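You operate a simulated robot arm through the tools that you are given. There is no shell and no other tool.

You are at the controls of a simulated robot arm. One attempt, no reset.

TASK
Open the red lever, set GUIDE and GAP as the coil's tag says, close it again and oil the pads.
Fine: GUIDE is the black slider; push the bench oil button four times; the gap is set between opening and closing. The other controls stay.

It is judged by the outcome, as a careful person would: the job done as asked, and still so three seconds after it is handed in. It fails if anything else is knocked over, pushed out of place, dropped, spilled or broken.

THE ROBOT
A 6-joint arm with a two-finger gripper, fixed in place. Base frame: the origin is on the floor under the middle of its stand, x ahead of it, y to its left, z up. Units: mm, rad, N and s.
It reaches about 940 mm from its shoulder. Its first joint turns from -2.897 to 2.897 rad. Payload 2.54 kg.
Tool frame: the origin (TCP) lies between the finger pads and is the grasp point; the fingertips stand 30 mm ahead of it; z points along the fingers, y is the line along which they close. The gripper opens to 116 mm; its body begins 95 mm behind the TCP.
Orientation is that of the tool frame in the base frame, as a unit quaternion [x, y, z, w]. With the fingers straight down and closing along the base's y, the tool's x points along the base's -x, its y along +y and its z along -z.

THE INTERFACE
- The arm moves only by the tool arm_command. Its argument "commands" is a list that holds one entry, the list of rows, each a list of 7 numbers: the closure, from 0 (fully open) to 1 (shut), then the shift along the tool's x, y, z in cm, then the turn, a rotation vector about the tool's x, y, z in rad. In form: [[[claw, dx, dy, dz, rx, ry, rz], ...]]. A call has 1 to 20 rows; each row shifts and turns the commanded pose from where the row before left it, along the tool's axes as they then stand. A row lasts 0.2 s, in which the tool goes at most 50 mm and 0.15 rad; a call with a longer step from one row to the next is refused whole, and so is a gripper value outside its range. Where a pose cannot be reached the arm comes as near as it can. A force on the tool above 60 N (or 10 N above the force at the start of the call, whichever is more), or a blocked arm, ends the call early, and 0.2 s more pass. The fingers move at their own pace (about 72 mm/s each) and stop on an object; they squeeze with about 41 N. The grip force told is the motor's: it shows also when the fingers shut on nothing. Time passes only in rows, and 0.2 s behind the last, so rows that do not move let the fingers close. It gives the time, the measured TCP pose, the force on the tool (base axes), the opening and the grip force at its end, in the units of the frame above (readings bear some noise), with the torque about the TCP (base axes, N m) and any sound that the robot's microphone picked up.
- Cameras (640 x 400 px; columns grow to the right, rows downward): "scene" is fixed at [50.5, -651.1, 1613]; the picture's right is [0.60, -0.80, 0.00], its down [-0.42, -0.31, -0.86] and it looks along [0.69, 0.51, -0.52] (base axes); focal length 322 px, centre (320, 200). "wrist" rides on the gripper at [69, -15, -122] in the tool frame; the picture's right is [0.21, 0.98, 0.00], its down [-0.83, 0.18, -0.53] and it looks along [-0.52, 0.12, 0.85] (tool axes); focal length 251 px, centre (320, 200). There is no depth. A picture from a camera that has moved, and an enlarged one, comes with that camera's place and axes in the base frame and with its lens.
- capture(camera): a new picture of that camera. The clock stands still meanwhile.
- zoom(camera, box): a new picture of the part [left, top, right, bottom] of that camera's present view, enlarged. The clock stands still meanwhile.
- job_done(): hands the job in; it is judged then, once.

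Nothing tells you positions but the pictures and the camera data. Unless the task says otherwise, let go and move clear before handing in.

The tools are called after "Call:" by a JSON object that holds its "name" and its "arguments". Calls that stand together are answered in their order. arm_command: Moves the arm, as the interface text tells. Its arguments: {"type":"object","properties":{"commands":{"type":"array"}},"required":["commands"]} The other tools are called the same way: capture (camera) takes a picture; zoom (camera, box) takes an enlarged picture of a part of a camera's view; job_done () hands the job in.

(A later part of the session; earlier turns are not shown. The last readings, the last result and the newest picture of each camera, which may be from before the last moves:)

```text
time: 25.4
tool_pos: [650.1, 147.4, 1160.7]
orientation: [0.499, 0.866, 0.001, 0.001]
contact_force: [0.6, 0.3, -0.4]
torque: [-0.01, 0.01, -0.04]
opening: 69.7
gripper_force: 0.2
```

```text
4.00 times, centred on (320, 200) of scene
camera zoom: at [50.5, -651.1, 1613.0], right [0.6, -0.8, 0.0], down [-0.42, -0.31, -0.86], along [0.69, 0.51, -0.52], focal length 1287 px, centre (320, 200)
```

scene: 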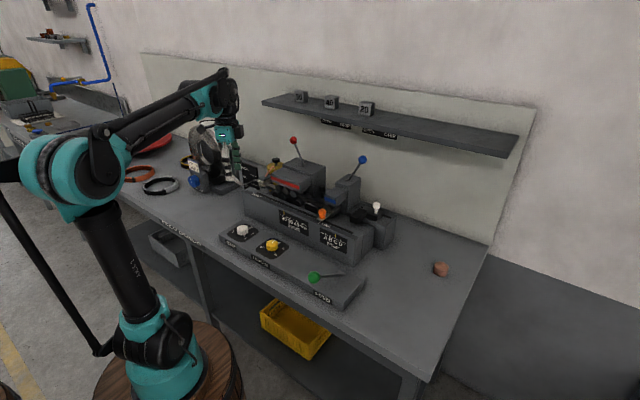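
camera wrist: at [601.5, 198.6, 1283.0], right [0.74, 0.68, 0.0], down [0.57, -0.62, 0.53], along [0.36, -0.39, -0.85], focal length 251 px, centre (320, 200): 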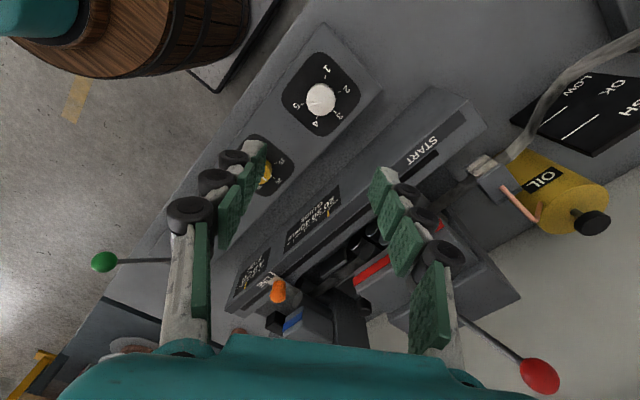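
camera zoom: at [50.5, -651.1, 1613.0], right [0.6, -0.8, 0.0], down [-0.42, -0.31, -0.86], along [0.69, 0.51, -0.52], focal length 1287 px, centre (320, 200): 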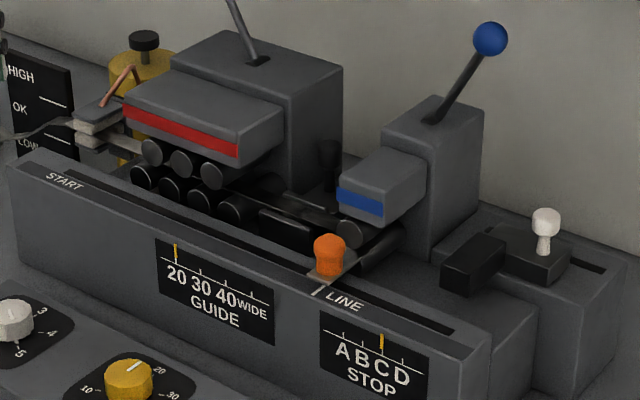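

GUIDE holds at 20. Now a close look at the GAP dial for its exact center.

Call:
{"name": "zoom", "arguments": {"camera": "wrist", "box": [270, 50, 370, 150]}}

```text
4.00 times, centred on (320, 100) of wrist
camera zoom: at [601.5, 198.6, 1283.0], right [0.74, 0.68, 0.0], down [0.57, -0.62, 0.53], along [0.36, -0.39, -0.85], focal length 1006 px, centre (320, 600)
```

zoom: 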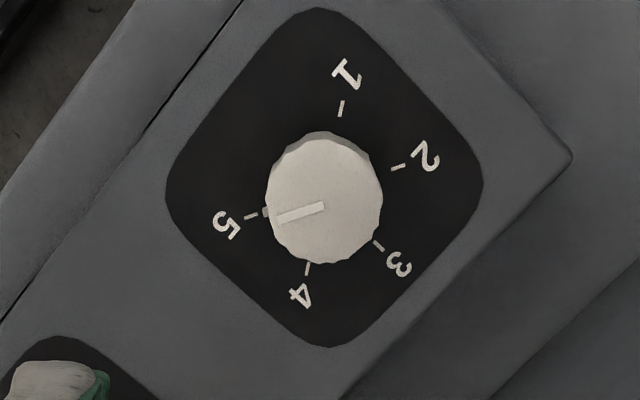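

The dial center is at (649.5, 148), knob top z ≈ 912, ticks 60° apart; GAP is at 5, so it needs 240° counter-clockwise (seen from above) to 1. I'll descend over it and check alignment.

Call:
{"name": "arm_command", "arguments": {"commands": [[[0.45, 0.09, -0.02, 4.0, 0, 0, 0], [0.45, 0, 0, 4.0, 0, 0, 0], [0.45, 0, 0, 4.0, 0, 0, 0], [0.45, 0, 0, 4.0, 0, 0, 0], [0.45, 0, 0, 4.0, 0, 0, 0]]]}}

Call:
{"name": "zoom", "arguments": {"camera": "wrist", "box": [220, 100, 420, 240]}}

Call:
{"name": "zoom", "arguments": {"camera": "scene", "box": [190, 170, 310, 270]}}

```text
time: 26.6
tool_pos: [649.8, 148.6, 959.1]
orientation: [0.5, 0.866, 0.001, 0.0]
contact_force: [0.4, 0.1, -0.2]
torque: [0.02, -0.05, 0.01]
opening: 63.7
gripper_force: 0.0
```

```text
2.86 times, centred on (320, 170) of wrist
camera zoom: at [601.1, 198.9, 1082.2], right [0.74, 0.67, 0.0], down [0.57, -0.62, 0.53], along [0.36, -0.39, -0.85], focal length 718 px, centre (320, 286)
```

zoom: 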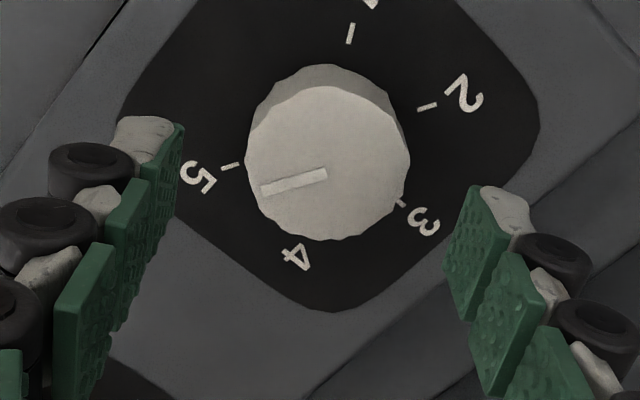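

```text
4.00 times, centred on (250, 220) of scene
camera zoom: at [50.5, -651.1, 1613.0], right [0.6, -0.8, 0.0], down [-0.42, -0.31, -0.86], along [0.69, 0.51, -0.52], focal length 1287 px, centre (600, 120)
```

zoom: 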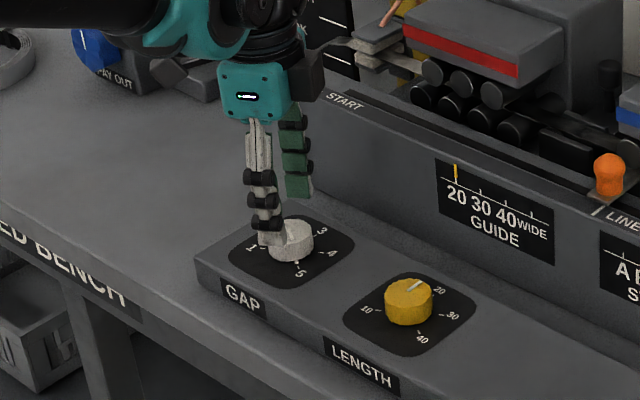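

The knob is centered between the fingers. I'll descend 32 mm, and grip it.

Call:
{"name": "arm_command", "arguments": {"commands": [[[0.45, 0, 0, 1.6, 0, 0, 0], [0.45, 0, 0, 1.6, 0, 0, 0], [0.7, 0, 0, 0, 0, 0, 0], [1.0, 0, 0, 0, 0, 0, 0], [1.0, 0, 0, 0, 0, 0, 0]]]}}

Call:
{"name": "zoom", "arguments": {"camera": "wrist", "box": [220, 100, 420, 240]}}

```text
time: 27.8
tool_pos: [650.8, 147.8, 928.6]
orientation: [0.499, 0.867, 0.0, 0.0]
contact_force: [14.6, 8.3, 2.8]
torque: [0.35, -0.59, -0.02]
opening: 39.1
gripper_force: 44.7
```

```text
2.86 times, centred on (320, 170) of wrist
camera zoom: at [602.3, 199.6, 1050.7], right [0.74, 0.67, 0.0], down [0.57, -0.62, 0.53], along [0.36, -0.39, -0.85], focal length 718 px, centre (320, 286)
```

zoom: 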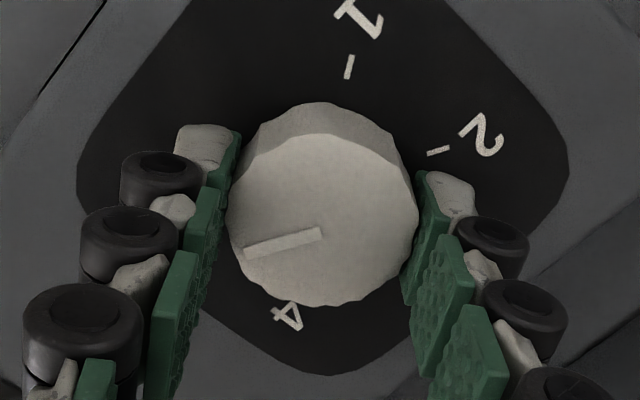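

The grip is good but slightly off-center (≈17 N side force). I'll nudge 1 mm along the closing axis to relieve it, before turning.

Call:
{"name": "arm_command", "arguments": {"commands": [[[1.0, 0, 0.1, 0, 0, 0, 0]]]}}

```text
time: 28.2
tool_pos: [650.7, 148.9, 928.8]
orientation: [0.501, 0.866, 0.0, 0.001]
contact_force: [11.4, 6.4, 8.1]
torque: [0.37, -0.52, 0.0]
opening: 39.1
gripper_force: 44.4
```

Call:
{"name": "arm_command", "arguments": {"commands": [[[1.0, 0, 0.15, 0, 0, 0, 0]]]}}

```text
time: 28.6
tool_pos: [649.8, 148.2, 928.7]
orientation: [0.5, 0.866, 0.0, -0.001]
contact_force: [-1.7, 0.1, 6.4]
torque: [-0.05, -0.07, -0.06]
opening: 39.2
gripper_force: 45.1
```

Side force is now near zero. I'll turn 60° (tool −z, i.e. counter-clockwise from above) and check that the knob follows.

Call:
{"name": "arm_command", "arguments": {"commands": [[[1.0, 0, 0, 0, 0, 0, -0.1309], [1.0, 0, 0, 0, 0, 0, -0.1309], [1.0, 0, 0, 0, 0, 0, -0.1309], [1.0, 0, 0, 0, 0, 0, -0.1309], [1.0, 0, 0, 0, 0, 0, -0.1309], [1.0, 0, 0, 0, 0, 0, -0.1309], [1.0, 0, 0, 0, 0, 0, -0.1309], [1.0, 0, 0, 0, 0, 0, -0.1309]]]}}

Call:
{"name": "zoom", "arguments": {"camera": "wrist", "box": [220, 100, 420, 240]}}

Call:
{"name": "zoom", "arguments": {"camera": "scene", "box": [190, 170, 310, 270]}}

```text
time: 30.4
tool_pos: [651.1, 148.7, 927.9]
orientation: [-0.002, 1.0, 0.0, 0.001]
contact_force: [-10.9, -5.5, -4.3]
torque: [-0.11, 0.39, 0.03]
opening: 38.8
gripper_force: 45.0
```

```text
2.86 times, centred on (320, 170) of wrist
camera zoom: at [581.7, 133.1, 1050.7], right [-0.22, 0.98, 0.0], down [0.82, 0.18, 0.53], along [0.52, 0.12, -0.84], focal length 718 px, centre (320, 286)
```

zoom: 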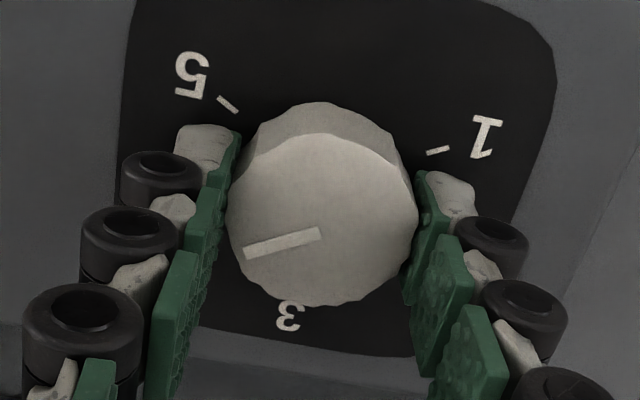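

```text
4.00 times, centred on (250, 220) of scene
camera zoom: at [50.5, -651.1, 1613.0], right [0.6, -0.8, 0.0], down [-0.42, -0.31, -0.86], along [0.69, 0.51, -0.52], focal length 1287 px, centre (600, 120)
```

zoom: 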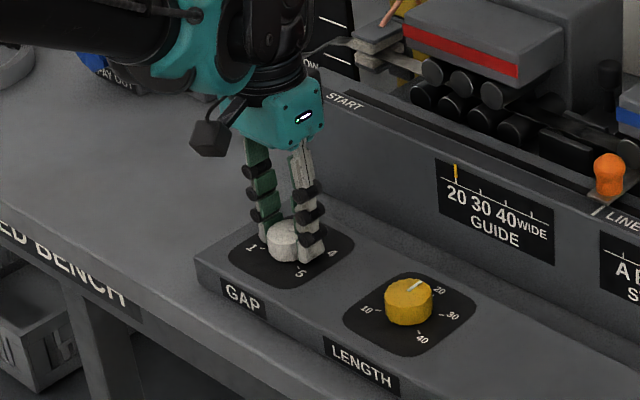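

The knob turned with the gripper to 4. I'll relieve the small side force and turn another 60° to 3.

Call:
{"name": "arm_command", "arguments": {"commands": [[[1.0, 0.08, -0.05, 0, 0, 0, 0], [1.0, 0, 0, 0, 0, 0, -0.1309], [1.0, 0, 0, 0, 0, 0, -0.1309], [1.0, 0, 0, 0, 0, 0, -0.1309], [1.0, 0, 0, 0, 0, 0, -0.1309], [1.0, 0, 0, 0, 0, 0, -0.1309], [1.0, 0, 0, 0, 0, 0, -0.1309], [1.0, 0, 0, 0, 0, 0, -0.1309], [1.0, 0, 0, 0, 0, 0, -0.1309]]]}}

Call:
{"name": "zoom", "arguments": {"camera": "wrist", "box": [220, 100, 420, 240]}}

```text
time: 32.4
tool_pos: [650.1, 151.0, 929.0]
orientation: [-0.501, 0.865, 0.001, 0.001]
contact_force: [3.4, 20.1, 7.6]
torque: [0.87, -0.09, 0.01]
opening: 39.3
gripper_force: 44.9
```

```text
2.86 times, centred on (320, 170) of wrist
camera zoom: at [629.1, 81.7, 1050.6], right [-0.95, 0.3, 0.0], down [0.25, 0.81, 0.54], along [0.16, 0.51, -0.84], focal length 718 px, centre (320, 286)
```

zoom: 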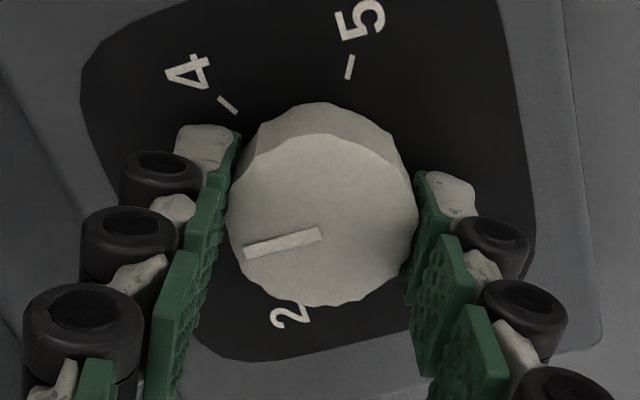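

The dial is at 3 now. I'll release, rotate the open gripper back 120°, and regrip for the second half.

Call:
{"name": "arm_command", "arguments": {"commands": [[[0.45, 0, 0, 0, 0, 0, 0], [0.45, 0, 0, 0, 0, 0, 0]]]}}

Call:
{"name": "zoom", "arguments": {"camera": "wrist", "box": [220, 100, 420, 240]}}

```text
time: 33.0
tool_pos: [650.1, 149.3, 928.3]
orientation: [-0.501, 0.866, 0.0, 0.001]
contact_force: [0.1, 0.0, 0.3]
torque: [-0.01, -0.02, -0.01]
opening: 63.8
gripper_force: 0.0
```

```text
2.86 times, centred on (320, 170) of wrist
camera zoom: at [628.8, 80.1, 1050.5], right [-0.95, 0.3, 0.0], down [0.25, 0.81, 0.53], along [0.16, 0.51, -0.85], focal length 718 px, centre (320, 286)
```

zoom: 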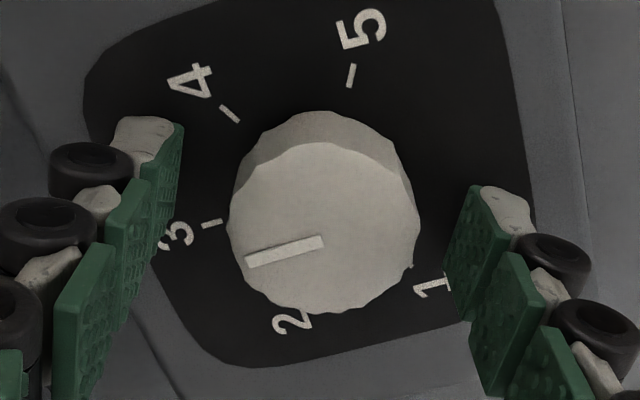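

The pointer is on 3. Rotating back 120° with fingers open, then regripping.

Call:
{"name": "arm_command", "arguments": {"commands": [[[0.45, 0.1, 0, 0, 0, 0, 0.1309], [0.45, 0, 0, 0, 0, 0, 0.1309], [0.45, 0, 0, 0, 0, 0, 0.1309], [0.45, 0, 0, 0, 0, 0, 0.1309], [0.45, 0, 0, 0, 0, 0, 0.1309], [0.45, 0, 0, 0, 0, 0, 0.1309], [0.45, 0, 0, 0, 0, 0, 0.1309], [0.45, 0, 0, 0, 0, 0, 0.1309], [0.45, 0, 0, 0, 0, 0, 0.1309], [0.45, 0, 0, 0, 0, 0, 0.1309], [0.45, 0, 0, 0, 0, 0, 0.1309], [0.45, 0, 0, 0, 0, 0, 0.1309], [0.45, 0, 0, 0, 0, 0, 0.1309], [0.45, 0, 0, 0, 0, 0, 0.1309], [0.45, 0, 0, 0, 0, 0, 0.1309], [0.45, 0, 0, 0, 0, 0, 0.1309]]]}}

Call:
{"name": "zoom", "arguments": {"camera": "wrist", "box": [220, 100, 420, 240]}}

```text
time: 36.4
tool_pos: [649.4, 148.2, 928.2]
orientation: [0.501, 0.866, 0.002, 0.0]
contact_force: [-0.4, -0.3, 0.1]
torque: [0.01, -0.01, 0.03]
opening: 63.8
gripper_force: 0.0
```

```text
2.86 times, centred on (320, 170) of wrist
camera zoom: at [602.2, 199.2, 1051.0], right [0.74, 0.67, 0.0], down [0.57, -0.63, 0.53], along [0.36, -0.39, -0.85], focal length 718 px, centre (320, 286)
```

zoom: 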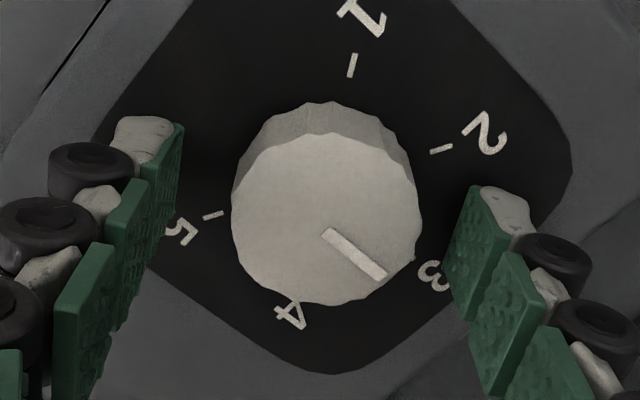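

Dial at 3, gripper back at the start angle and centered. Gripping again.

Call:
{"name": "arm_command", "arguments": {"commands": [[[0.7, 0, 0, 0, 0, 0, 0], [1.0, 0, 0, 0, 0, 0, 0], [1.0, 0, 0, 0, 0, 0, 0]]]}}

```text
time: 37.2
tool_pos: [651.6, 148.4, 929.2]
orientation: [0.5, 0.866, 0.001, 0.0]
contact_force: [9.2, 5.7, 6.3]
torque: [0.23, -0.33, 0.0]
opening: 38.8
gripper_force: 45.2
```

Call:
{"name": "arm_command", "arguments": {"commands": [[[1.0, 0, 0.15, 0, 0, 0, 0], [1.0, 0, 0, 0, 0, 0, -0.1309], [1.0, 0, 0, 0, 0, 0, -0.1309], [1.0, 0, 0, 0, 0, 0, -0.1309], [1.0, 0, 0, 0, 0, 0, -0.1309], [1.0, 0, 0, 0, 0, 0, -0.1309], [1.0, 0, 0, 0, 0, 0, -0.1309], [1.0, 0, 0, 0, 0, 0, -0.1309], [1.0, 0, 0, 0, 0, 0, -0.1309]]]}}

Call:
{"name": "zoom", "arguments": {"camera": "wrist", "box": [220, 100, 420, 240]}}

```text
time: 39.2
tool_pos: [650.7, 150.1, 929.0]
orientation: [-0.002, 1.0, 0.001, 0.001]
contact_force: [5.0, 9.2, 18.9]
torque: [0.42, -0.2, 0.0]
opening: 38.8
gripper_force: 44.9
```

```text
2.86 times, centred on (320, 170) of wrist
camera zoom: at [582.0, 132.9, 1050.9], right [-0.22, 0.98, 0.0], down [0.82, 0.18, 0.54], along [0.52, 0.12, -0.84], focal length 718 px, centre (320, 286)
```

zoom: 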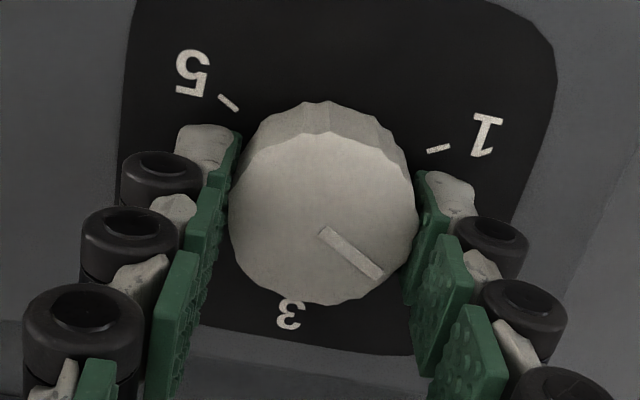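

The knob followed to 2. Relieving the small forces and turning the final 60° to 1.

Call:
{"name": "arm_command", "arguments": {"commands": [[[1.0, -0.04, 0.08, -0.08, 0, 0, 0], [1.0, 0, 0, 0, 0, 0, -0.1309], [1.0, 0, 0, 0, 0, 0, -0.1309], [1.0, 0, 0, 0, 0, 0, -0.1309], [1.0, 0, 0, 0, 0, 0, -0.1309], [1.0, 0, 0, 0, 0, 0, -0.1309], [1.0, 0, 0, 0, 0, 0, -0.1309], [1.0, 0, 0, 0, 0, 0, -0.1309], [1.0, 0, 0, 0, 0, 0, -0.1309]]]}}

Call:
{"name": "zoom", "arguments": {"camera": "wrist", "box": [220, 100, 420, 240]}}

```text
time: 41.2
tool_pos: [650.4, 149.6, 929.5]
orientation: [-0.501, 0.865, -0.001, 0.0]
contact_force: [-18.2, 15.7, -25.0]
torque: [0.4, 0.55, -0.8]
opening: 38.7
gripper_force: 44.7
```

```text
2.86 times, centred on (320, 170) of wrist
camera zoom: at [629.5, 82.1, 1051.0], right [-0.95, 0.3, 0.0], down [0.25, 0.81, 0.53], along [0.16, 0.51, -0.85], focal length 718 px, centre (320, 286)
```

zoom: 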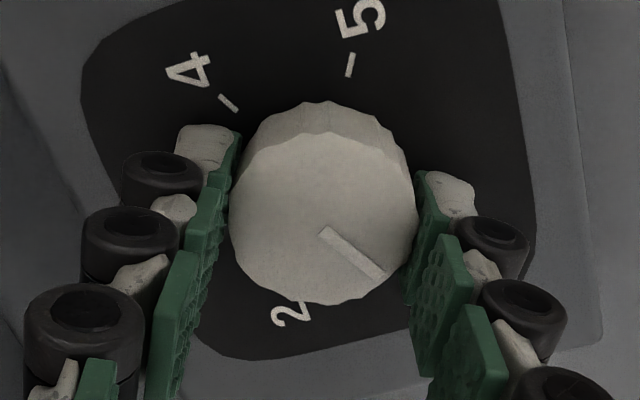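

The dial should be at 1 (a torque hints at the end stop). Releasing and lifting to read it.

Call:
{"name": "arm_command", "arguments": {"commands": [[[0.45, 0, 0, 0, 0, 0, 0], [0.45, 0, 0, 0, 0, 0, 0], [0.45, 0, 0, -3, 0, 0, 0], [0.45, 0, 0, -4, 0, 0, 0], [0.45, 0, 0, -4, 0, 0, 0], [0.45, 0, 0, -4, 0, 0, 0]]]}}

Call:
{"name": "zoom", "arguments": {"camera": "wrist", "box": [250, 50, 390, 170]}}

Call:
{"name": "zoom", "arguments": {"camera": "scene", "box": [220, 210, 300, 260]}}

```text
time: 42.6
tool_pos: [651.5, 149.9, 1079.8]
orientation: [-0.501, 0.865, 0.001, 0.0]
contact_force: [0.4, 0.1, -0.3]
torque: [-0.04, 0.03, 0.03]
opening: 63.6
gripper_force: 0.0
```

```text
3.33 times, centred on (320, 110) of wrist
camera zoom: at [630.1, 81.7, 1202.0], right [-0.95, 0.3, 0.0], down [0.25, 0.81, 0.53], along [0.16, 0.51, -0.85], focal length 838 px, centre (320, 500)
```

zoom: 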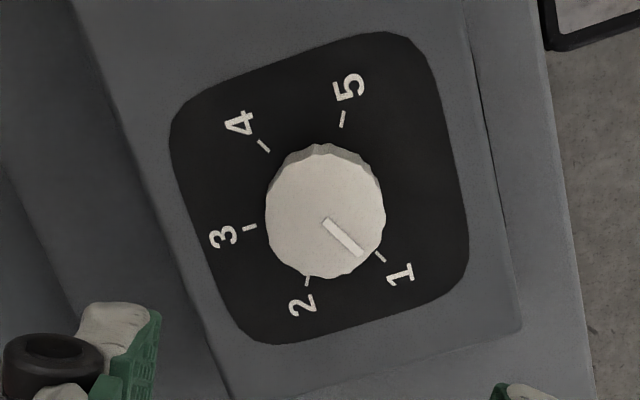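

```text
8.00 times, centred on (260, 235) of scene
camera zoom: at [50.5, -651.1, 1613.0], right [0.6, -0.8, 0.0], down [-0.42, -0.31, -0.86], along [0.69, 0.51, -0.52], focal length 2574 px, centre (800, -80)
```

zoom: 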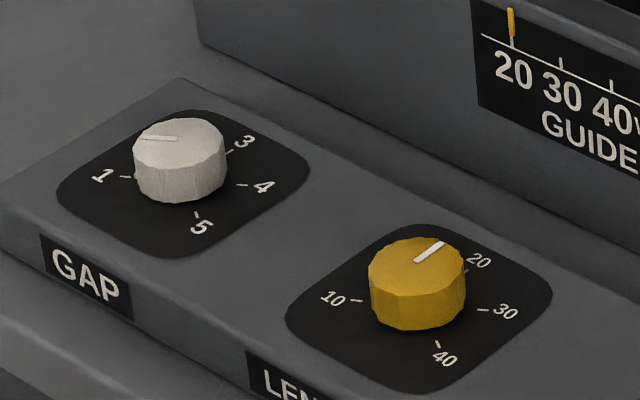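

GAP reads 1 exactly (measured ≈120°, matching tick 1), LENGTH untouched. Now I'll go up, restore the forward-tilted orientation and return to the red lever to close it.

Call:
{"name": "arm_command", "arguments": {"commands": [[[0.3, 0, 0, -4.5, 0, 0, 0], [0.3, 0, 0, -4.5, 0, 0, 0], [0.3, 0, 0, -4.5, 0, 0, 0], [0.3, 0, 0, -4.5, 0, 0, 0], [0.3, 0, 0, 0, 0, 0, 0.1309], [0.3, 0, 0, 0, 0, 0, 0.1309], [0.3, 0, 0, 0, 0, 0, 0.1309], [0.3, 0, 0, 0, 0, 0, 0.1309], [0.3, 0, 0, 0, 0, 0, 0.1309], [0.3, 0, 0, 0, 0, 0, 0.1309], [0.3, 0, 0, 0, 0, 0, 0.1309], [0.3, 0, 0, 0, 0, 0, 0.1309], [0.3, 0, 0, 0, 0, -0.14, 0], [0.3, 0, 0, 0, 0, -0.14, 0], [0.3, 0, 0, 0, 0, -0.14, 0], [0.3, 0, 0, 0, 0, -0.14, 0], [0.3, 0, 0, 0, 0, -0.14, 0]]]}}

```text
time: 46.2
tool_pos: [652.7, 148.9, 1259.2]
orientation: [0.0, 0.939, 0.0, 0.344]
contact_force: [0.3, 0.7, -0.1]
torque: [-0.05, 0.02, 0.0]
opening: 81.1
gripper_force: 0.1
```

Call:
{"name": "arm_command", "arguments": {"commands": [[[0.3, -3.4, -0.16, 2.21, 0, 0, 0], [0.3, -3.4, -0.16, 2.21, 0, 0, 0], [0.3, -3.4, -0.16, 2.21, 0, 0, 0], [0.3, -3.4, -0.16, 2.21, 0, 0, 0], [0.3, -3.4, -0.16, 2.21, 0, 0, 0]]]}}

Call:
{"name": "capture", "arguments": {"camera": "wrist"}}

```text
time: 47.4
tool_pos: [853.6, 141.3, 1283.9]
orientation: [0.0, 0.939, 0.0, 0.344]
contact_force: [0.1, -0.5, -0.5]
torque: [0.03, -0.04, -0.02]
opening: 81.2
gripper_force: 0.1
```

```text
taken
camera wrist: at [721.3, 125.2, 1333.4], right [-0.17, 0.98, -0.14], down [0.29, 0.18, 0.94], along [0.94, 0.12, -0.31], focal length 251 px, centre (320, 200)
```

wrist: 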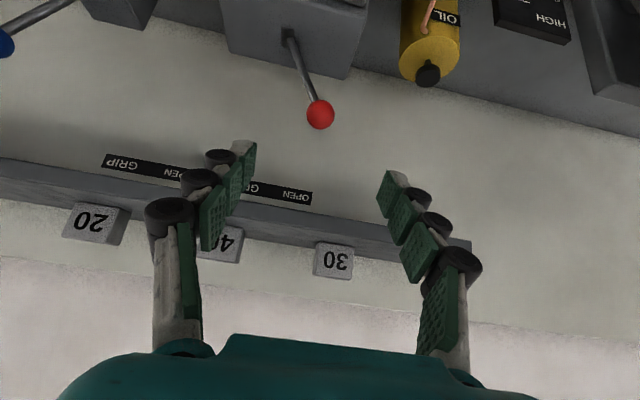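

Same view as when I left it: lever still OPEN. Advancing to cage the ball again.

Call:
{"name": "arm_command", "arguments": {"commands": [[[0.3, 0, 0, 3.7, 0, 0, 0], [0.3, 0, 0, 3.7, 0, 0, 0], [0.3, 0, 0, 3.7, 0, 0, 0], [0.3, 0, 0, 3.4, 0, 0, 0], [0.58, 0, 0, 0, 0, 0, 0], [0.58, 0, 0, 0, 0, 0, 0]]]}}

Call:
{"name": "capture", "arguments": {"camera": "wrist"}}

```text
time: 48.8
tool_pos: [946.7, 142.8, 1172.6]
orientation: [-0.001, 0.939, 0.002, 0.343]
contact_force: [0.1, 0.3, 0.1]
torque: [-0.01, 0.0, 0.0]
opening: 48.4
gripper_force: 0.0
```

```text
taken
camera wrist: at [814.2, 125.5, 1221.7], right [-0.16, 0.98, -0.14], down [0.29, 0.18, 0.94], along [0.94, 0.12, -0.31], focal length 251 px, centre (320, 200)
```

wrist: 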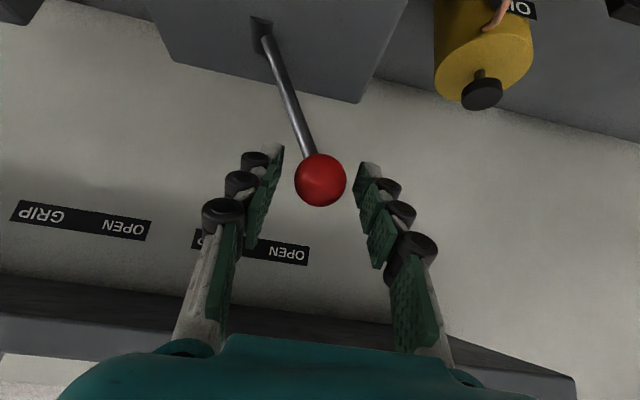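

The ball is caged. Now swinging the lever back toward GRIP (−y) along the arc.

Call:
{"name": "arm_command", "arguments": {"commands": [[[0.58, 0, -1.0, 0, 0, 0, 0], [0.58, -0.16, -0.75, -0.19, 0, 0, 0], [0.58, -0.13, -0.75, -0.15, 0, 0, 0], [0.58, -0.13, -0.75, -0.15, 0, 0, 0], [0.58, -0.097, -0.75, -0.115, 0, 0, 0], [0.58, -0.064, -0.75, -0.077, 0, 0, 0], [0.58, -0.032, -0.75, -0.038, 0, 0, 0], [0.58, 0, -0.75, 0, 0, 0, 0], [0.58, 0.032, -0.75, 0.038, 0, 0, 0], [0.58, 0.064, -0.75, 0.077, 0, 0, 0], [0.58, 0.097, -0.75, 0.115, 0, 0, 0]]]}}

Call:
{"name": "capture", "arguments": {"camera": "wrist"}}

```text
time: 51.2
tool_pos: [947.0, 56.1, 1180.8]
orientation: [-0.002, 0.939, 0.001, 0.344]
contact_force: [0.5, -1.1, -0.1]
torque: [-0.02, 0.05, -0.01]
opening: 48.7
gripper_force: 0.0
```

```text
taken
camera wrist: at [814.7, 40.5, 1229.1], right [-0.17, 0.98, -0.14], down [0.29, 0.18, 0.94], along [0.94, 0.12, -0.31], focal length 251 px, centre (320, 200)
```

wrist: 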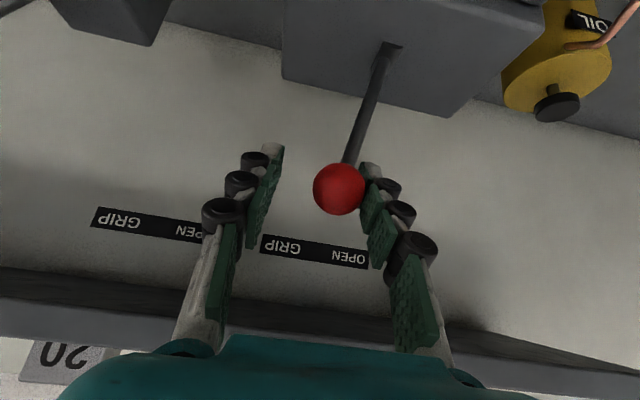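

The lever is past center. Continuing to the GRIP end stop in small steps.

Call:
{"name": "arm_command", "arguments": {"commands": [[[0.58, 0.13, -0.75, 0.15, 0, 0, 0], [0.58, 0.13, -0.75, 0.15, 0, 0, 0], [0.58, 0.16, -0.75, 0.19, 0, 0, 0], [0.58, 0.19, -0.75, 0.23, 0, 0, 0], [0.58, 0.05, -0.4, 0.06, 0, 0, 0], [0.58, 0, -0.3, 0, 0, 0, 0]]]}}

Call:
{"name": "capture", "arguments": {"camera": "wrist"}}

Call:
{"name": "zoom", "arguments": {"camera": "scene", "box": [240, 120, 380, 240]}}

```text
time: 52.6
tool_pos: [947.0, 23.1, 1169.9]
orientation: [-0.001, 0.939, 0.0, 0.344]
contact_force: [5.3, 16.1, -1.2]
torque: [-0.03, -0.12, -0.19]
opening: 58.9
gripper_force: 7.4
```

```text
taken
camera wrist: at [815.2, 5.5, 1218.2], right [-0.17, 0.98, -0.14], down [0.29, 0.18, 0.94], along [0.94, 0.12, -0.31], focal length 251 px, centre (320, 200)
```

wrist: 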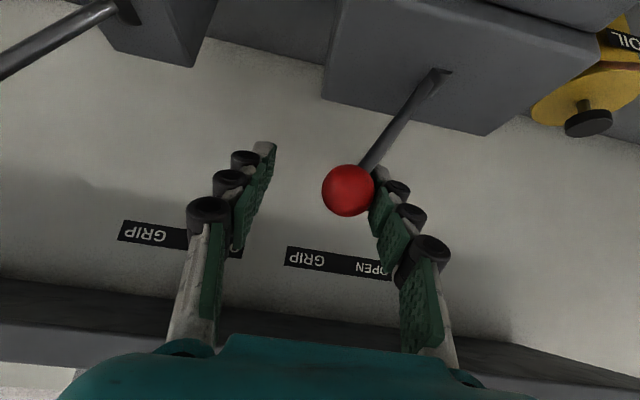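

```text
3.33 times, centred on (310, 180) of scene
camera zoom: at [50.5, -651.1, 1613.0], right [0.6, -0.8, 0.0], down [-0.42, -0.31, -0.86], along [0.69, 0.51, -0.52], focal length 1073 px, centre (353, 267)
```

zoom: 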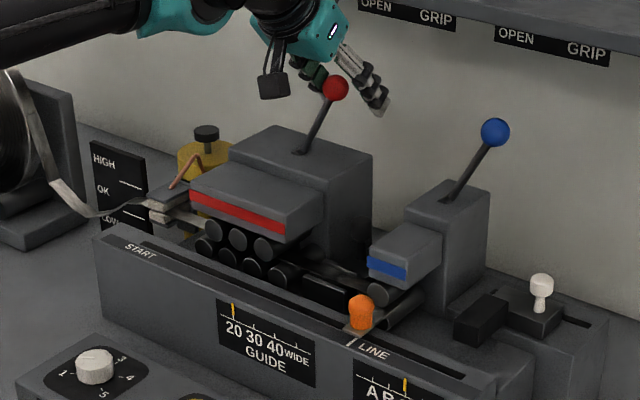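

The lever is back at its original GRIP position against the stop. I'll center, open and back out, then verify it stays.

Call:
{"name": "arm_command", "arguments": {"commands": [[[0.58, 0, 0.8, 0, 0, 0, 0], [0.5, 0, 0.6, 0, 0, 0, 0], [0.3, 0, 0, 0, 0, 0, 0], [0.3, 0, 0, 0, 0, 0, 0], [0.3, 0, 0, -3.5, 0, 0, 0], [0.3, 0, 0, -3.5, 0, 0, 0], [0.3, 0, 0, -3.5, 0, 0, 0], [0.3, 0, 0, -3.5, 0, 0, 0]]]}}

Call:
{"name": "capture", "arguments": {"camera": "wrist"}}

Call:
{"name": "zoom", "arguments": {"camera": "scene", "box": [240, 120, 380, 240]}}

```text
time: 54.4
tool_pos: [855.9, 32.9, 1277.3]
orientation: [0.001, 0.94, -0.001, 0.342]
contact_force: [1.7, 0.6, -0.3]
torque: [0.03, 0.05, 0.03]
opening: 81.5
gripper_force: 0.2
```

```text
taken
camera wrist: at [723.9, 17.1, 1326.1], right [-0.16, 0.98, -0.14], down [0.29, 0.18, 0.94], along [0.94, 0.12, -0.31], focal length 251 px, centre (320, 200)
```

wrist: 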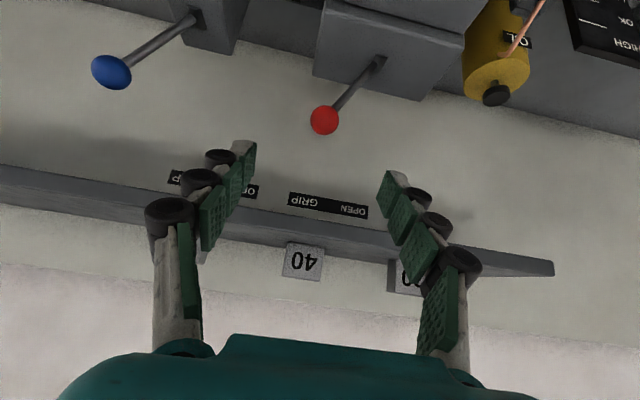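

```text
3.33 times, centred on (310, 180) of scene
camera zoom: at [50.5, -651.1, 1613.0], right [0.6, -0.8, 0.0], down [-0.42, -0.31, -0.86], along [0.69, 0.51, -0.52], focal length 1073 px, centre (353, 267)
```

zoom: 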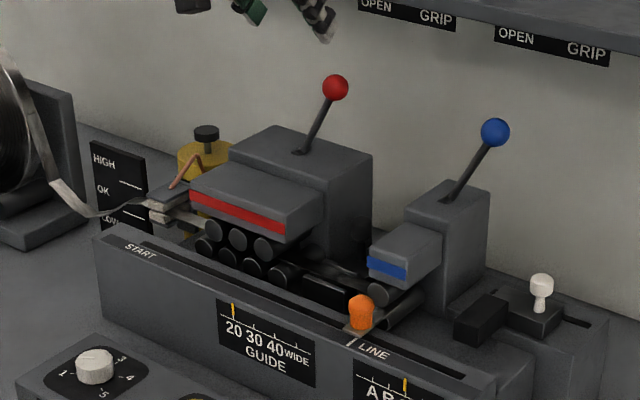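

The lever stays at GRIP with GUIDE at 20. Now for the oil button: moving left in front of the oil can to view it closely.

Call:
{"name": "arm_command", "arguments": {"commands": [[[0.3, 0, 0, 0, 0, 0.1, 0], [0.3, 0, 4.34, 0, 0, 0, 0], [0.3, 0, 4.34, 0, 0, 0, 0], [0.3, 0, 4.34, 0, 0, 0, 0], [0.3, 0, 4.34, 0, 0, 0, 0], [0.3, 0, 4.34, 0, 0, 0, 0], [0.3, 0, 4.34, 0, 0, 0, 0], [0.3, 1.357, 0, 3.39, 0, 0, 0], [0.3, 1.357, 0, 3.39, 0, 0, 0], [0.3, 1.357, 0, 3.39, 0, 0, 0]]]}}

Call:
{"name": "capture", "arguments": {"camera": "wrist"}}

Call:
{"name": "capture", "arguments": {"camera": "scene"}}

Call:
{"name": "zoom", "arguments": {"camera": "wrist", "box": [240, 60, 400, 180]}}

```text
time: 56.6
tool_pos: [878.6, 293.7, 1169.2]
orientation: [0.0, 0.955, 0.001, 0.297]
contact_force: [-0.2, -1.0, 0.8]
torque: [0.02, -0.01, 0.01]
opening: 81.1
gripper_force: 0.0
```

```text
taken
camera wrist: at [753.1, 277.2, 1231.3], right [-0.18, 0.98, -0.12], down [0.38, 0.18, 0.91], along [0.91, 0.12, -0.4], focal length 251 px, centre (320, 200)
```

wrist: 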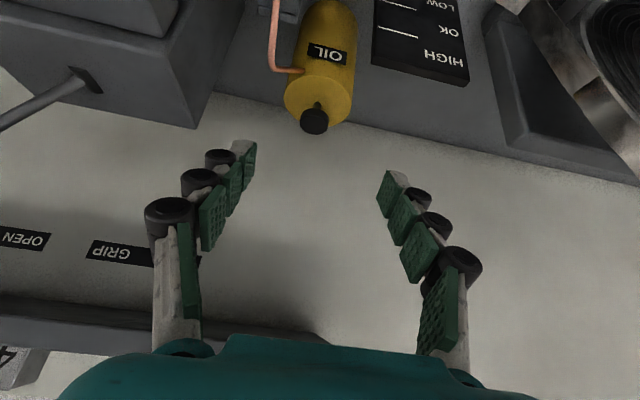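

```text
taken
```

scene: 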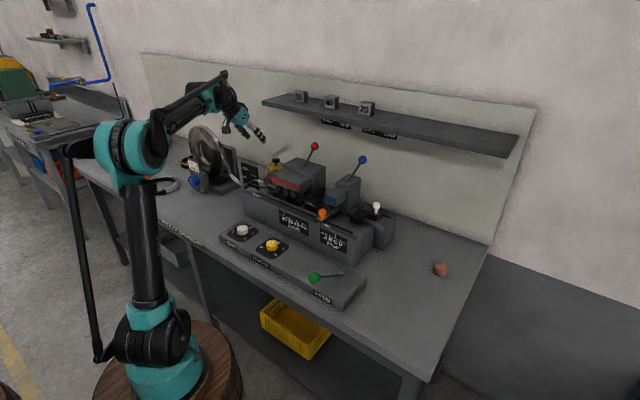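

```text
3.33 times, centred on (320, 120) of wrist
camera zoom: at [753.1, 277.2, 1231.3], right [-0.18, 0.98, -0.12], down [0.38, 0.18, 0.91], along [0.91, 0.12, -0.4], focal length 838 px, centre (320, 467)
```

zoom: 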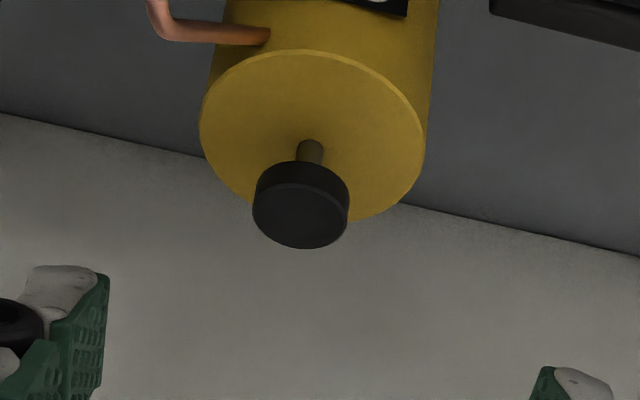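

The oil button cap is at about (991.5, 288, top z ≈ 1031). I'll close the fingers and move the tips to just above it.

Call:
{"name": "arm_command", "arguments": {"commands": [[[1.0, 0, 0, 0, 0, 0, 0], [1.0, -0.98, -0.14, 3.23, 0, 0, 0], [1.0, -0.98, -0.14, 3.23, 0, 0, 0], [1.0, -0.98, -0.14, 3.23, 0, 0, 0], [1.0, -0.98, -0.14, 3.23, 0, 0, 0], [1.0, 0, 0, 0, 0, 0, 0]]]}}

Call:
{"name": "capture", "arguments": {"camera": "wrist"}}

Call:
{"name": "zoom", "arguments": {"camera": "scene", "box": [220, 90, 340, 190]}}

```text
time: 58.0
tool_pos: [984.2, 287.9, 1085.3]
orientation: [0.0, 0.955, 0.0, 0.295]
contact_force: [0.0, -0.1, 0.1]
torque: [-0.02, 0.02, 0.03]
opening: 0.1
gripper_force: 28.7
```

```text
taken
camera wrist: at [858.5, 272.8, 1147.5], right [-0.18, 0.98, -0.12], down [0.38, 0.18, 0.91], along [0.91, 0.12, -0.4], focal length 251 px, centre (320, 200)
```

wrist: 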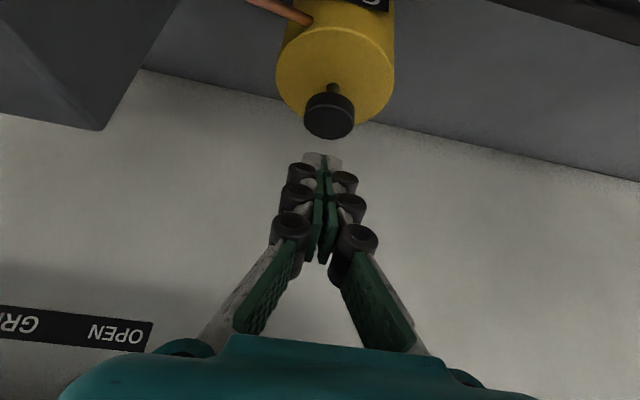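

```text
4.00 times, centred on (280, 140) of scene
camera zoom: at [50.5, -651.1, 1613.0], right [0.6, -0.8, 0.0], down [-0.42, -0.31, -0.86], along [0.69, 0.51, -0.52], focal length 1287 px, centre (480, 440)
```

zoom: 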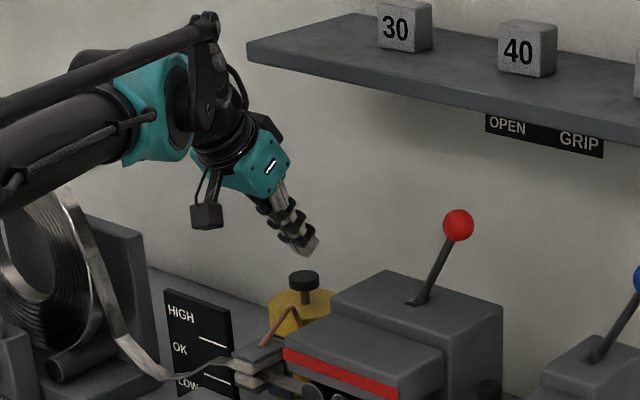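

The tip is well aligned above the cap. I'll lower straight down to near contact.

Call:
{"name": "arm_command", "arguments": {"commands": [[[1.0, 0.567, 0, 0.824, 0, 0, 0], [1.0, 0.567, 0, 0.824, 0, 0, 0], [1.0, 0.227, 0, 0.33, 0, 0, 0]]]}}

Call:
{"name": "capture", "arguments": {"camera": "wrist"}}

Call:
{"name": "zoom", "arguments": {"camera": "scene", "box": [240, 120, 320, 190]}}

```text
time: 58.8
tool_pos: [984.3, 289.4, 1062.3]
orientation: [0.0, 0.955, 0.0, 0.296]
contact_force: [-1.1, -1.0, 0.7]
torque: [0.03, -0.01, 0.01]
opening: 6.1
gripper_force: 28.6
```

```text
taken
camera wrist: at [858.6, 272.6, 1123.6], right [-0.18, 0.98, -0.12], down [0.38, 0.18, 0.91], along [0.91, 0.12, -0.4], focal length 251 px, centre (320, 200)
```

wrist: 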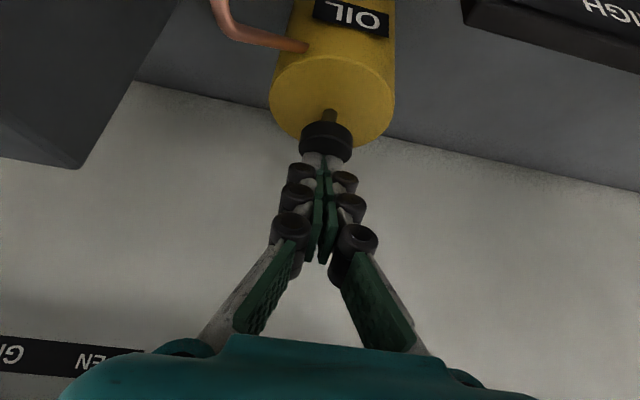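

```text
5.71 times, centred on (280, 155) of scene
camera zoom: at [50.5, -651.1, 1613.0], right [0.6, -0.8, 0.0], down [-0.42, -0.31, -0.86], along [0.69, 0.51, -0.52], focal length 1839 px, centre (549, 457)
```

zoom: 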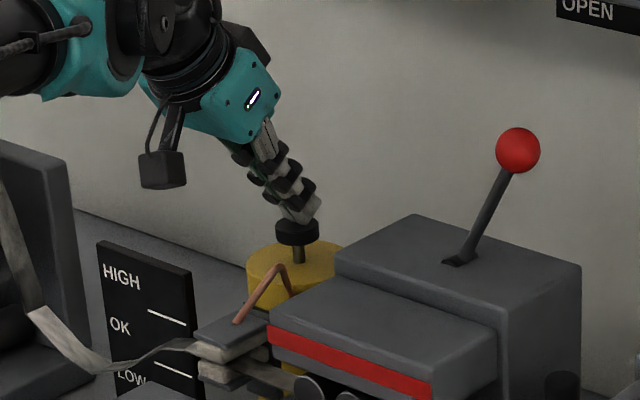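

The tips are about touching the cap. First push: press straight down in small steps and read the force.

Call:
{"name": "arm_command", "arguments": {"commands": [[[1.0, 0.17, 0, 0.247, 0, 0, 0], [1.0, 0.17, 0, 0.247, 0, 0, 0], [1.0, 0.17, 0, 0.247, 0, 0, 0], [1.0, 0.17, 0, 0.247, 0, 0, 0]]]}}

Call:
{"name": "capture", "arguments": {"camera": "wrist"}}

Call:
{"name": "zoom", "arguments": {"camera": "scene", "box": [240, 120, 320, 190]}}

```text
time: 59.8
tool_pos: [985.2, 288.7, 1049.5]
orientation: [0.0, 0.956, -0.001, 0.295]
contact_force: [1.8, 0.5, 5.9]
torque: [0.03, -0.06, -0.02]
opening: 6.0
gripper_force: 28.6
heard: click
```

```text
taken
camera wrist: at [858.4, 272.5, 1111.4], right [-0.18, 0.98, -0.12], down [0.38, 0.18, 0.91], along [0.91, 0.12, -0.4], focal length 251 px, centre (320, 200)
```

wrist: 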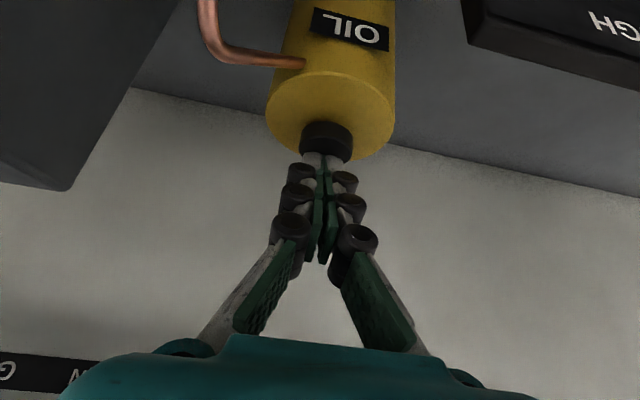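

```text
5.71 times, centred on (280, 155) of scene
camera zoom: at [50.5, -651.1, 1613.0], right [0.6, -0.8, 0.0], down [-0.42, -0.31, -0.86], along [0.69, 0.51, -0.52], focal length 1839 px, centre (549, 457)
```

zoom: 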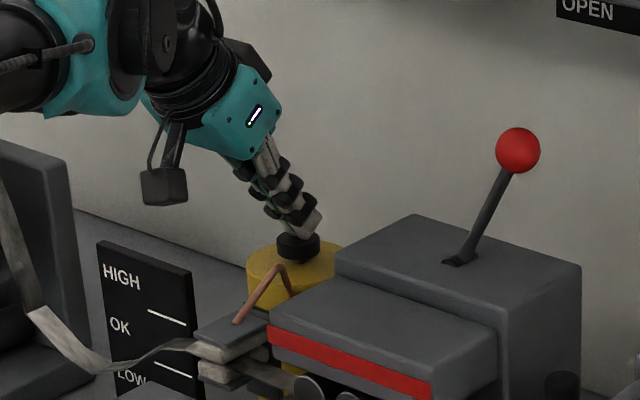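

A click was heard: push one registered. Raising to let the button return.

Call:
{"name": "arm_command", "arguments": {"commands": [[[1.0, -0.34, 0, -0.494, 0, 0, 0], [1.0, -0.34, 0, -0.494, 0, 0, 0], [1.0, -0.34, 0, -0.494, 0, 0, 0], [1.0, 0, 0, 0, 0, 0, 0]]]}}

Call:
{"name": "zoom", "arguments": {"camera": "scene", "box": [240, 120, 320, 190]}}

Call:
{"name": "capture", "arguments": {"camera": "wrist"}}

```text
time: 60.8
tool_pos: [985.0, 287.9, 1067.0]
orientation: [0.0, 0.955, 0.0, 0.296]
contact_force: [-0.1, 0.6, -0.5]
torque: [0.0, 0.01, 0.0]
opening: 0.0
gripper_force: 28.9
```

```text
5.71 times, centred on (280, 155) of scene
camera zoom: at [50.5, -651.1, 1613.0], right [0.6, -0.8, 0.0], down [-0.42, -0.31, -0.86], along [0.69, 0.51, -0.52], focal length 1839 px, centre (549, 457)
```

zoom: 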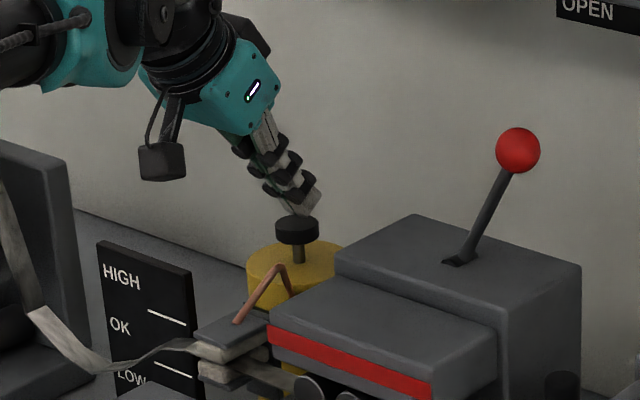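

```text
taken
camera wrist: at [858.9, 272.2, 1129.7], right [-0.18, 0.98, -0.12], down [0.38, 0.18, 0.91], along [0.91, 0.12, -0.4], focal length 251 px, centre (320, 200)
```

wrist: 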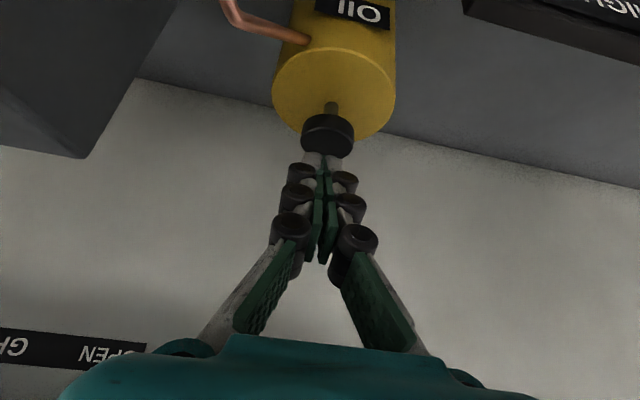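

The button returned. Second push: same stroke, then back up.

Call:
{"name": "arm_command", "arguments": {"commands": [[[1.0, 0.17, 0, 0.247, 0, 0, 0], [1.0, 0.17, 0, 0.247, 0, 0, 0], [1.0, 0.17, 0, 0.247, 0, 0, 0], [1.0, 0.17, 0, 0.247, 0, 0, 0], [1.0, 0.17, 0, 0.247, 0, 0, 0], [1.0, 0.17, 0, 0.247, 0, 0, 0]]]}}

Call:
{"name": "arm_command", "arguments": {"commands": [[[1.0, -0.34, 0, -0.494, 0, 0, 0], [1.0, -0.34, 0, -0.494, 0, 0, 0], [1.0, -0.34, 0, -0.494, 0, 0, 0], [1.0, 0, 0, 0, 0, 0, 0]]]}}

```text
time: 62.2
tool_pos: [984.4, 288.9, 1049.0]
orientation: [0.0, 0.955, 0.001, 0.297]
contact_force: [-0.9, 0.4, 4.9]
torque: [0.03, -0.07, 0.01]
opening: 6.1
gripper_force: 28.4
heard: click
```

```text
time: 63.2
tool_pos: [987.2, 288.5, 1068.1]
orientation: [-0.001, 0.955, 0.0, 0.296]
contact_force: [-0.1, 0.2, -0.6]
torque: [0.0, 0.0, 0.0]
opening: 0.0
gripper_force: 28.9
```

Second click heard, and the button released. Third push now.

Call:
{"name": "arm_command", "arguments": {"commands": [[[1.0, 0.17, 0, 0.247, 0, 0, 0], [1.0, 0.17, 0, 0.247, 0, 0, 0], [1.0, 0.17, 0, 0.247, 0, 0, 0], [1.0, 0.17, 0, 0.247, 0, 0, 0], [1.0, 0.17, 0, 0.247, 0, 0, 0], [1.0, 0.17, 0, 0.247, 0, 0, 0]]]}}

Call:
{"name": "arm_command", "arguments": {"commands": [[[1.0, -0.34, 0, -0.494, 0, 0, 0], [1.0, -0.34, 0, -0.494, 0, 0, 0], [1.0, -0.34, 0, -0.494, 0, 0, 0], [1.0, 0, 0, 0, 0, 0, 0]]]}}

Call:
{"name": "zoom", "arguments": {"camera": "scene", "box": [240, 120, 320, 190]}}

```text
time: 64.6
tool_pos: [986.0, 289.1, 1048.0]
orientation: [-0.001, 0.955, 0.001, 0.296]
contact_force: [0.7, -0.3, 5.9]
torque: [0.02, -0.05, 0.03]
opening: 6.1
gripper_force: 28.8
heard: click
```

```text
time: 65.6
tool_pos: [985.6, 289.3, 1067.7]
orientation: [0.0, 0.955, 0.0, 0.296]
contact_force: [0.2, -0.3, 0.0]
torque: [-0.04, -0.05, -0.04]
opening: 0.0
gripper_force: 28.4
```

```text
5.71 times, centred on (280, 155) of scene
camera zoom: at [50.5, -651.1, 1613.0], right [0.6, -0.8, 0.0], down [-0.42, -0.31, -0.86], along [0.69, 0.51, -0.52], focal length 1839 px, centre (549, 457)
```

zoom: 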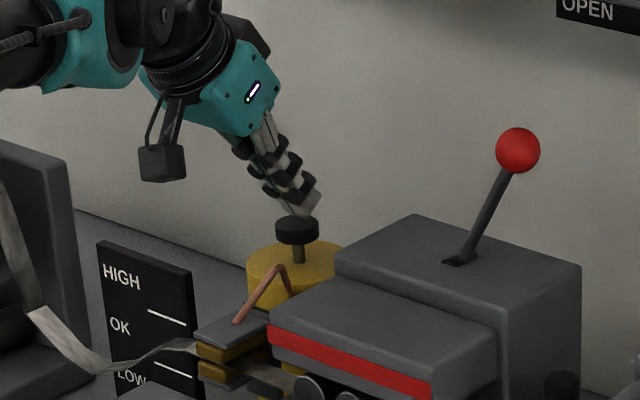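

Third click heard, and the pads are darkening with oil. Fourth and last push as asked.

Call:
{"name": "arm_command", "arguments": {"commands": [[[1.0, 0.17, 0, 0.247, 0, 0, 0], [1.0, 0.17, 0, 0.247, 0, 0, 0], [1.0, 0.17, 0, 0.247, 0, 0, 0], [1.0, 0.17, 0, 0.247, 0, 0, 0], [1.0, 0.17, 0, 0.247, 0, 0, 0], [1.0, 0.17, 0, 0.247, 0, 0, 0]]]}}

Call:
{"name": "arm_command", "arguments": {"commands": [[[1.0, -0.34, 0, -0.494, 0, 0, 0], [1.0, -0.34, 0, -0.494, 0, 0, 0], [1.0, -0.34, 0, -0.494, 0, 0, 0], [1.0, 0, 0, 0, 0, 0, 0]]]}}

Call:
{"name": "zoom", "arguments": {"camera": "scene", "box": [240, 120, 320, 190]}}

```text
time: 67.0
tool_pos: [985.0, 289.8, 1048.2]
orientation: [0.0, 0.955, 0.0, 0.296]
contact_force: [2.0, 1.6, 5.5]
torque: [0.03, -0.04, 0.03]
opening: 6.0
gripper_force: 28.5
heard: click
```

```text
time: 68.0
tool_pos: [985.4, 288.3, 1066.8]
orientation: [-0.001, 0.955, 0.0, 0.296]
contact_force: [0.2, -0.4, 0.0]
torque: [-0.01, 0.02, -0.01]
opening: 0.0
gripper_force: 28.8
```

```text
5.71 times, centred on (280, 155) of scene
camera zoom: at [50.5, -651.1, 1613.0], right [0.6, -0.8, 0.0], down [-0.42, -0.31, -0.86], along [0.69, 0.51, -0.52], focal length 1839 px, centre (549, 457)
```

zoom: 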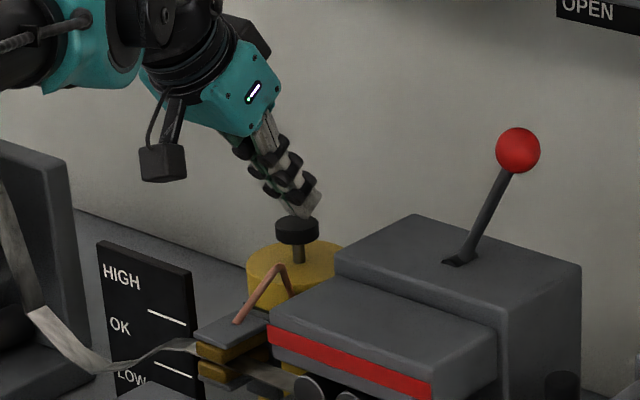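

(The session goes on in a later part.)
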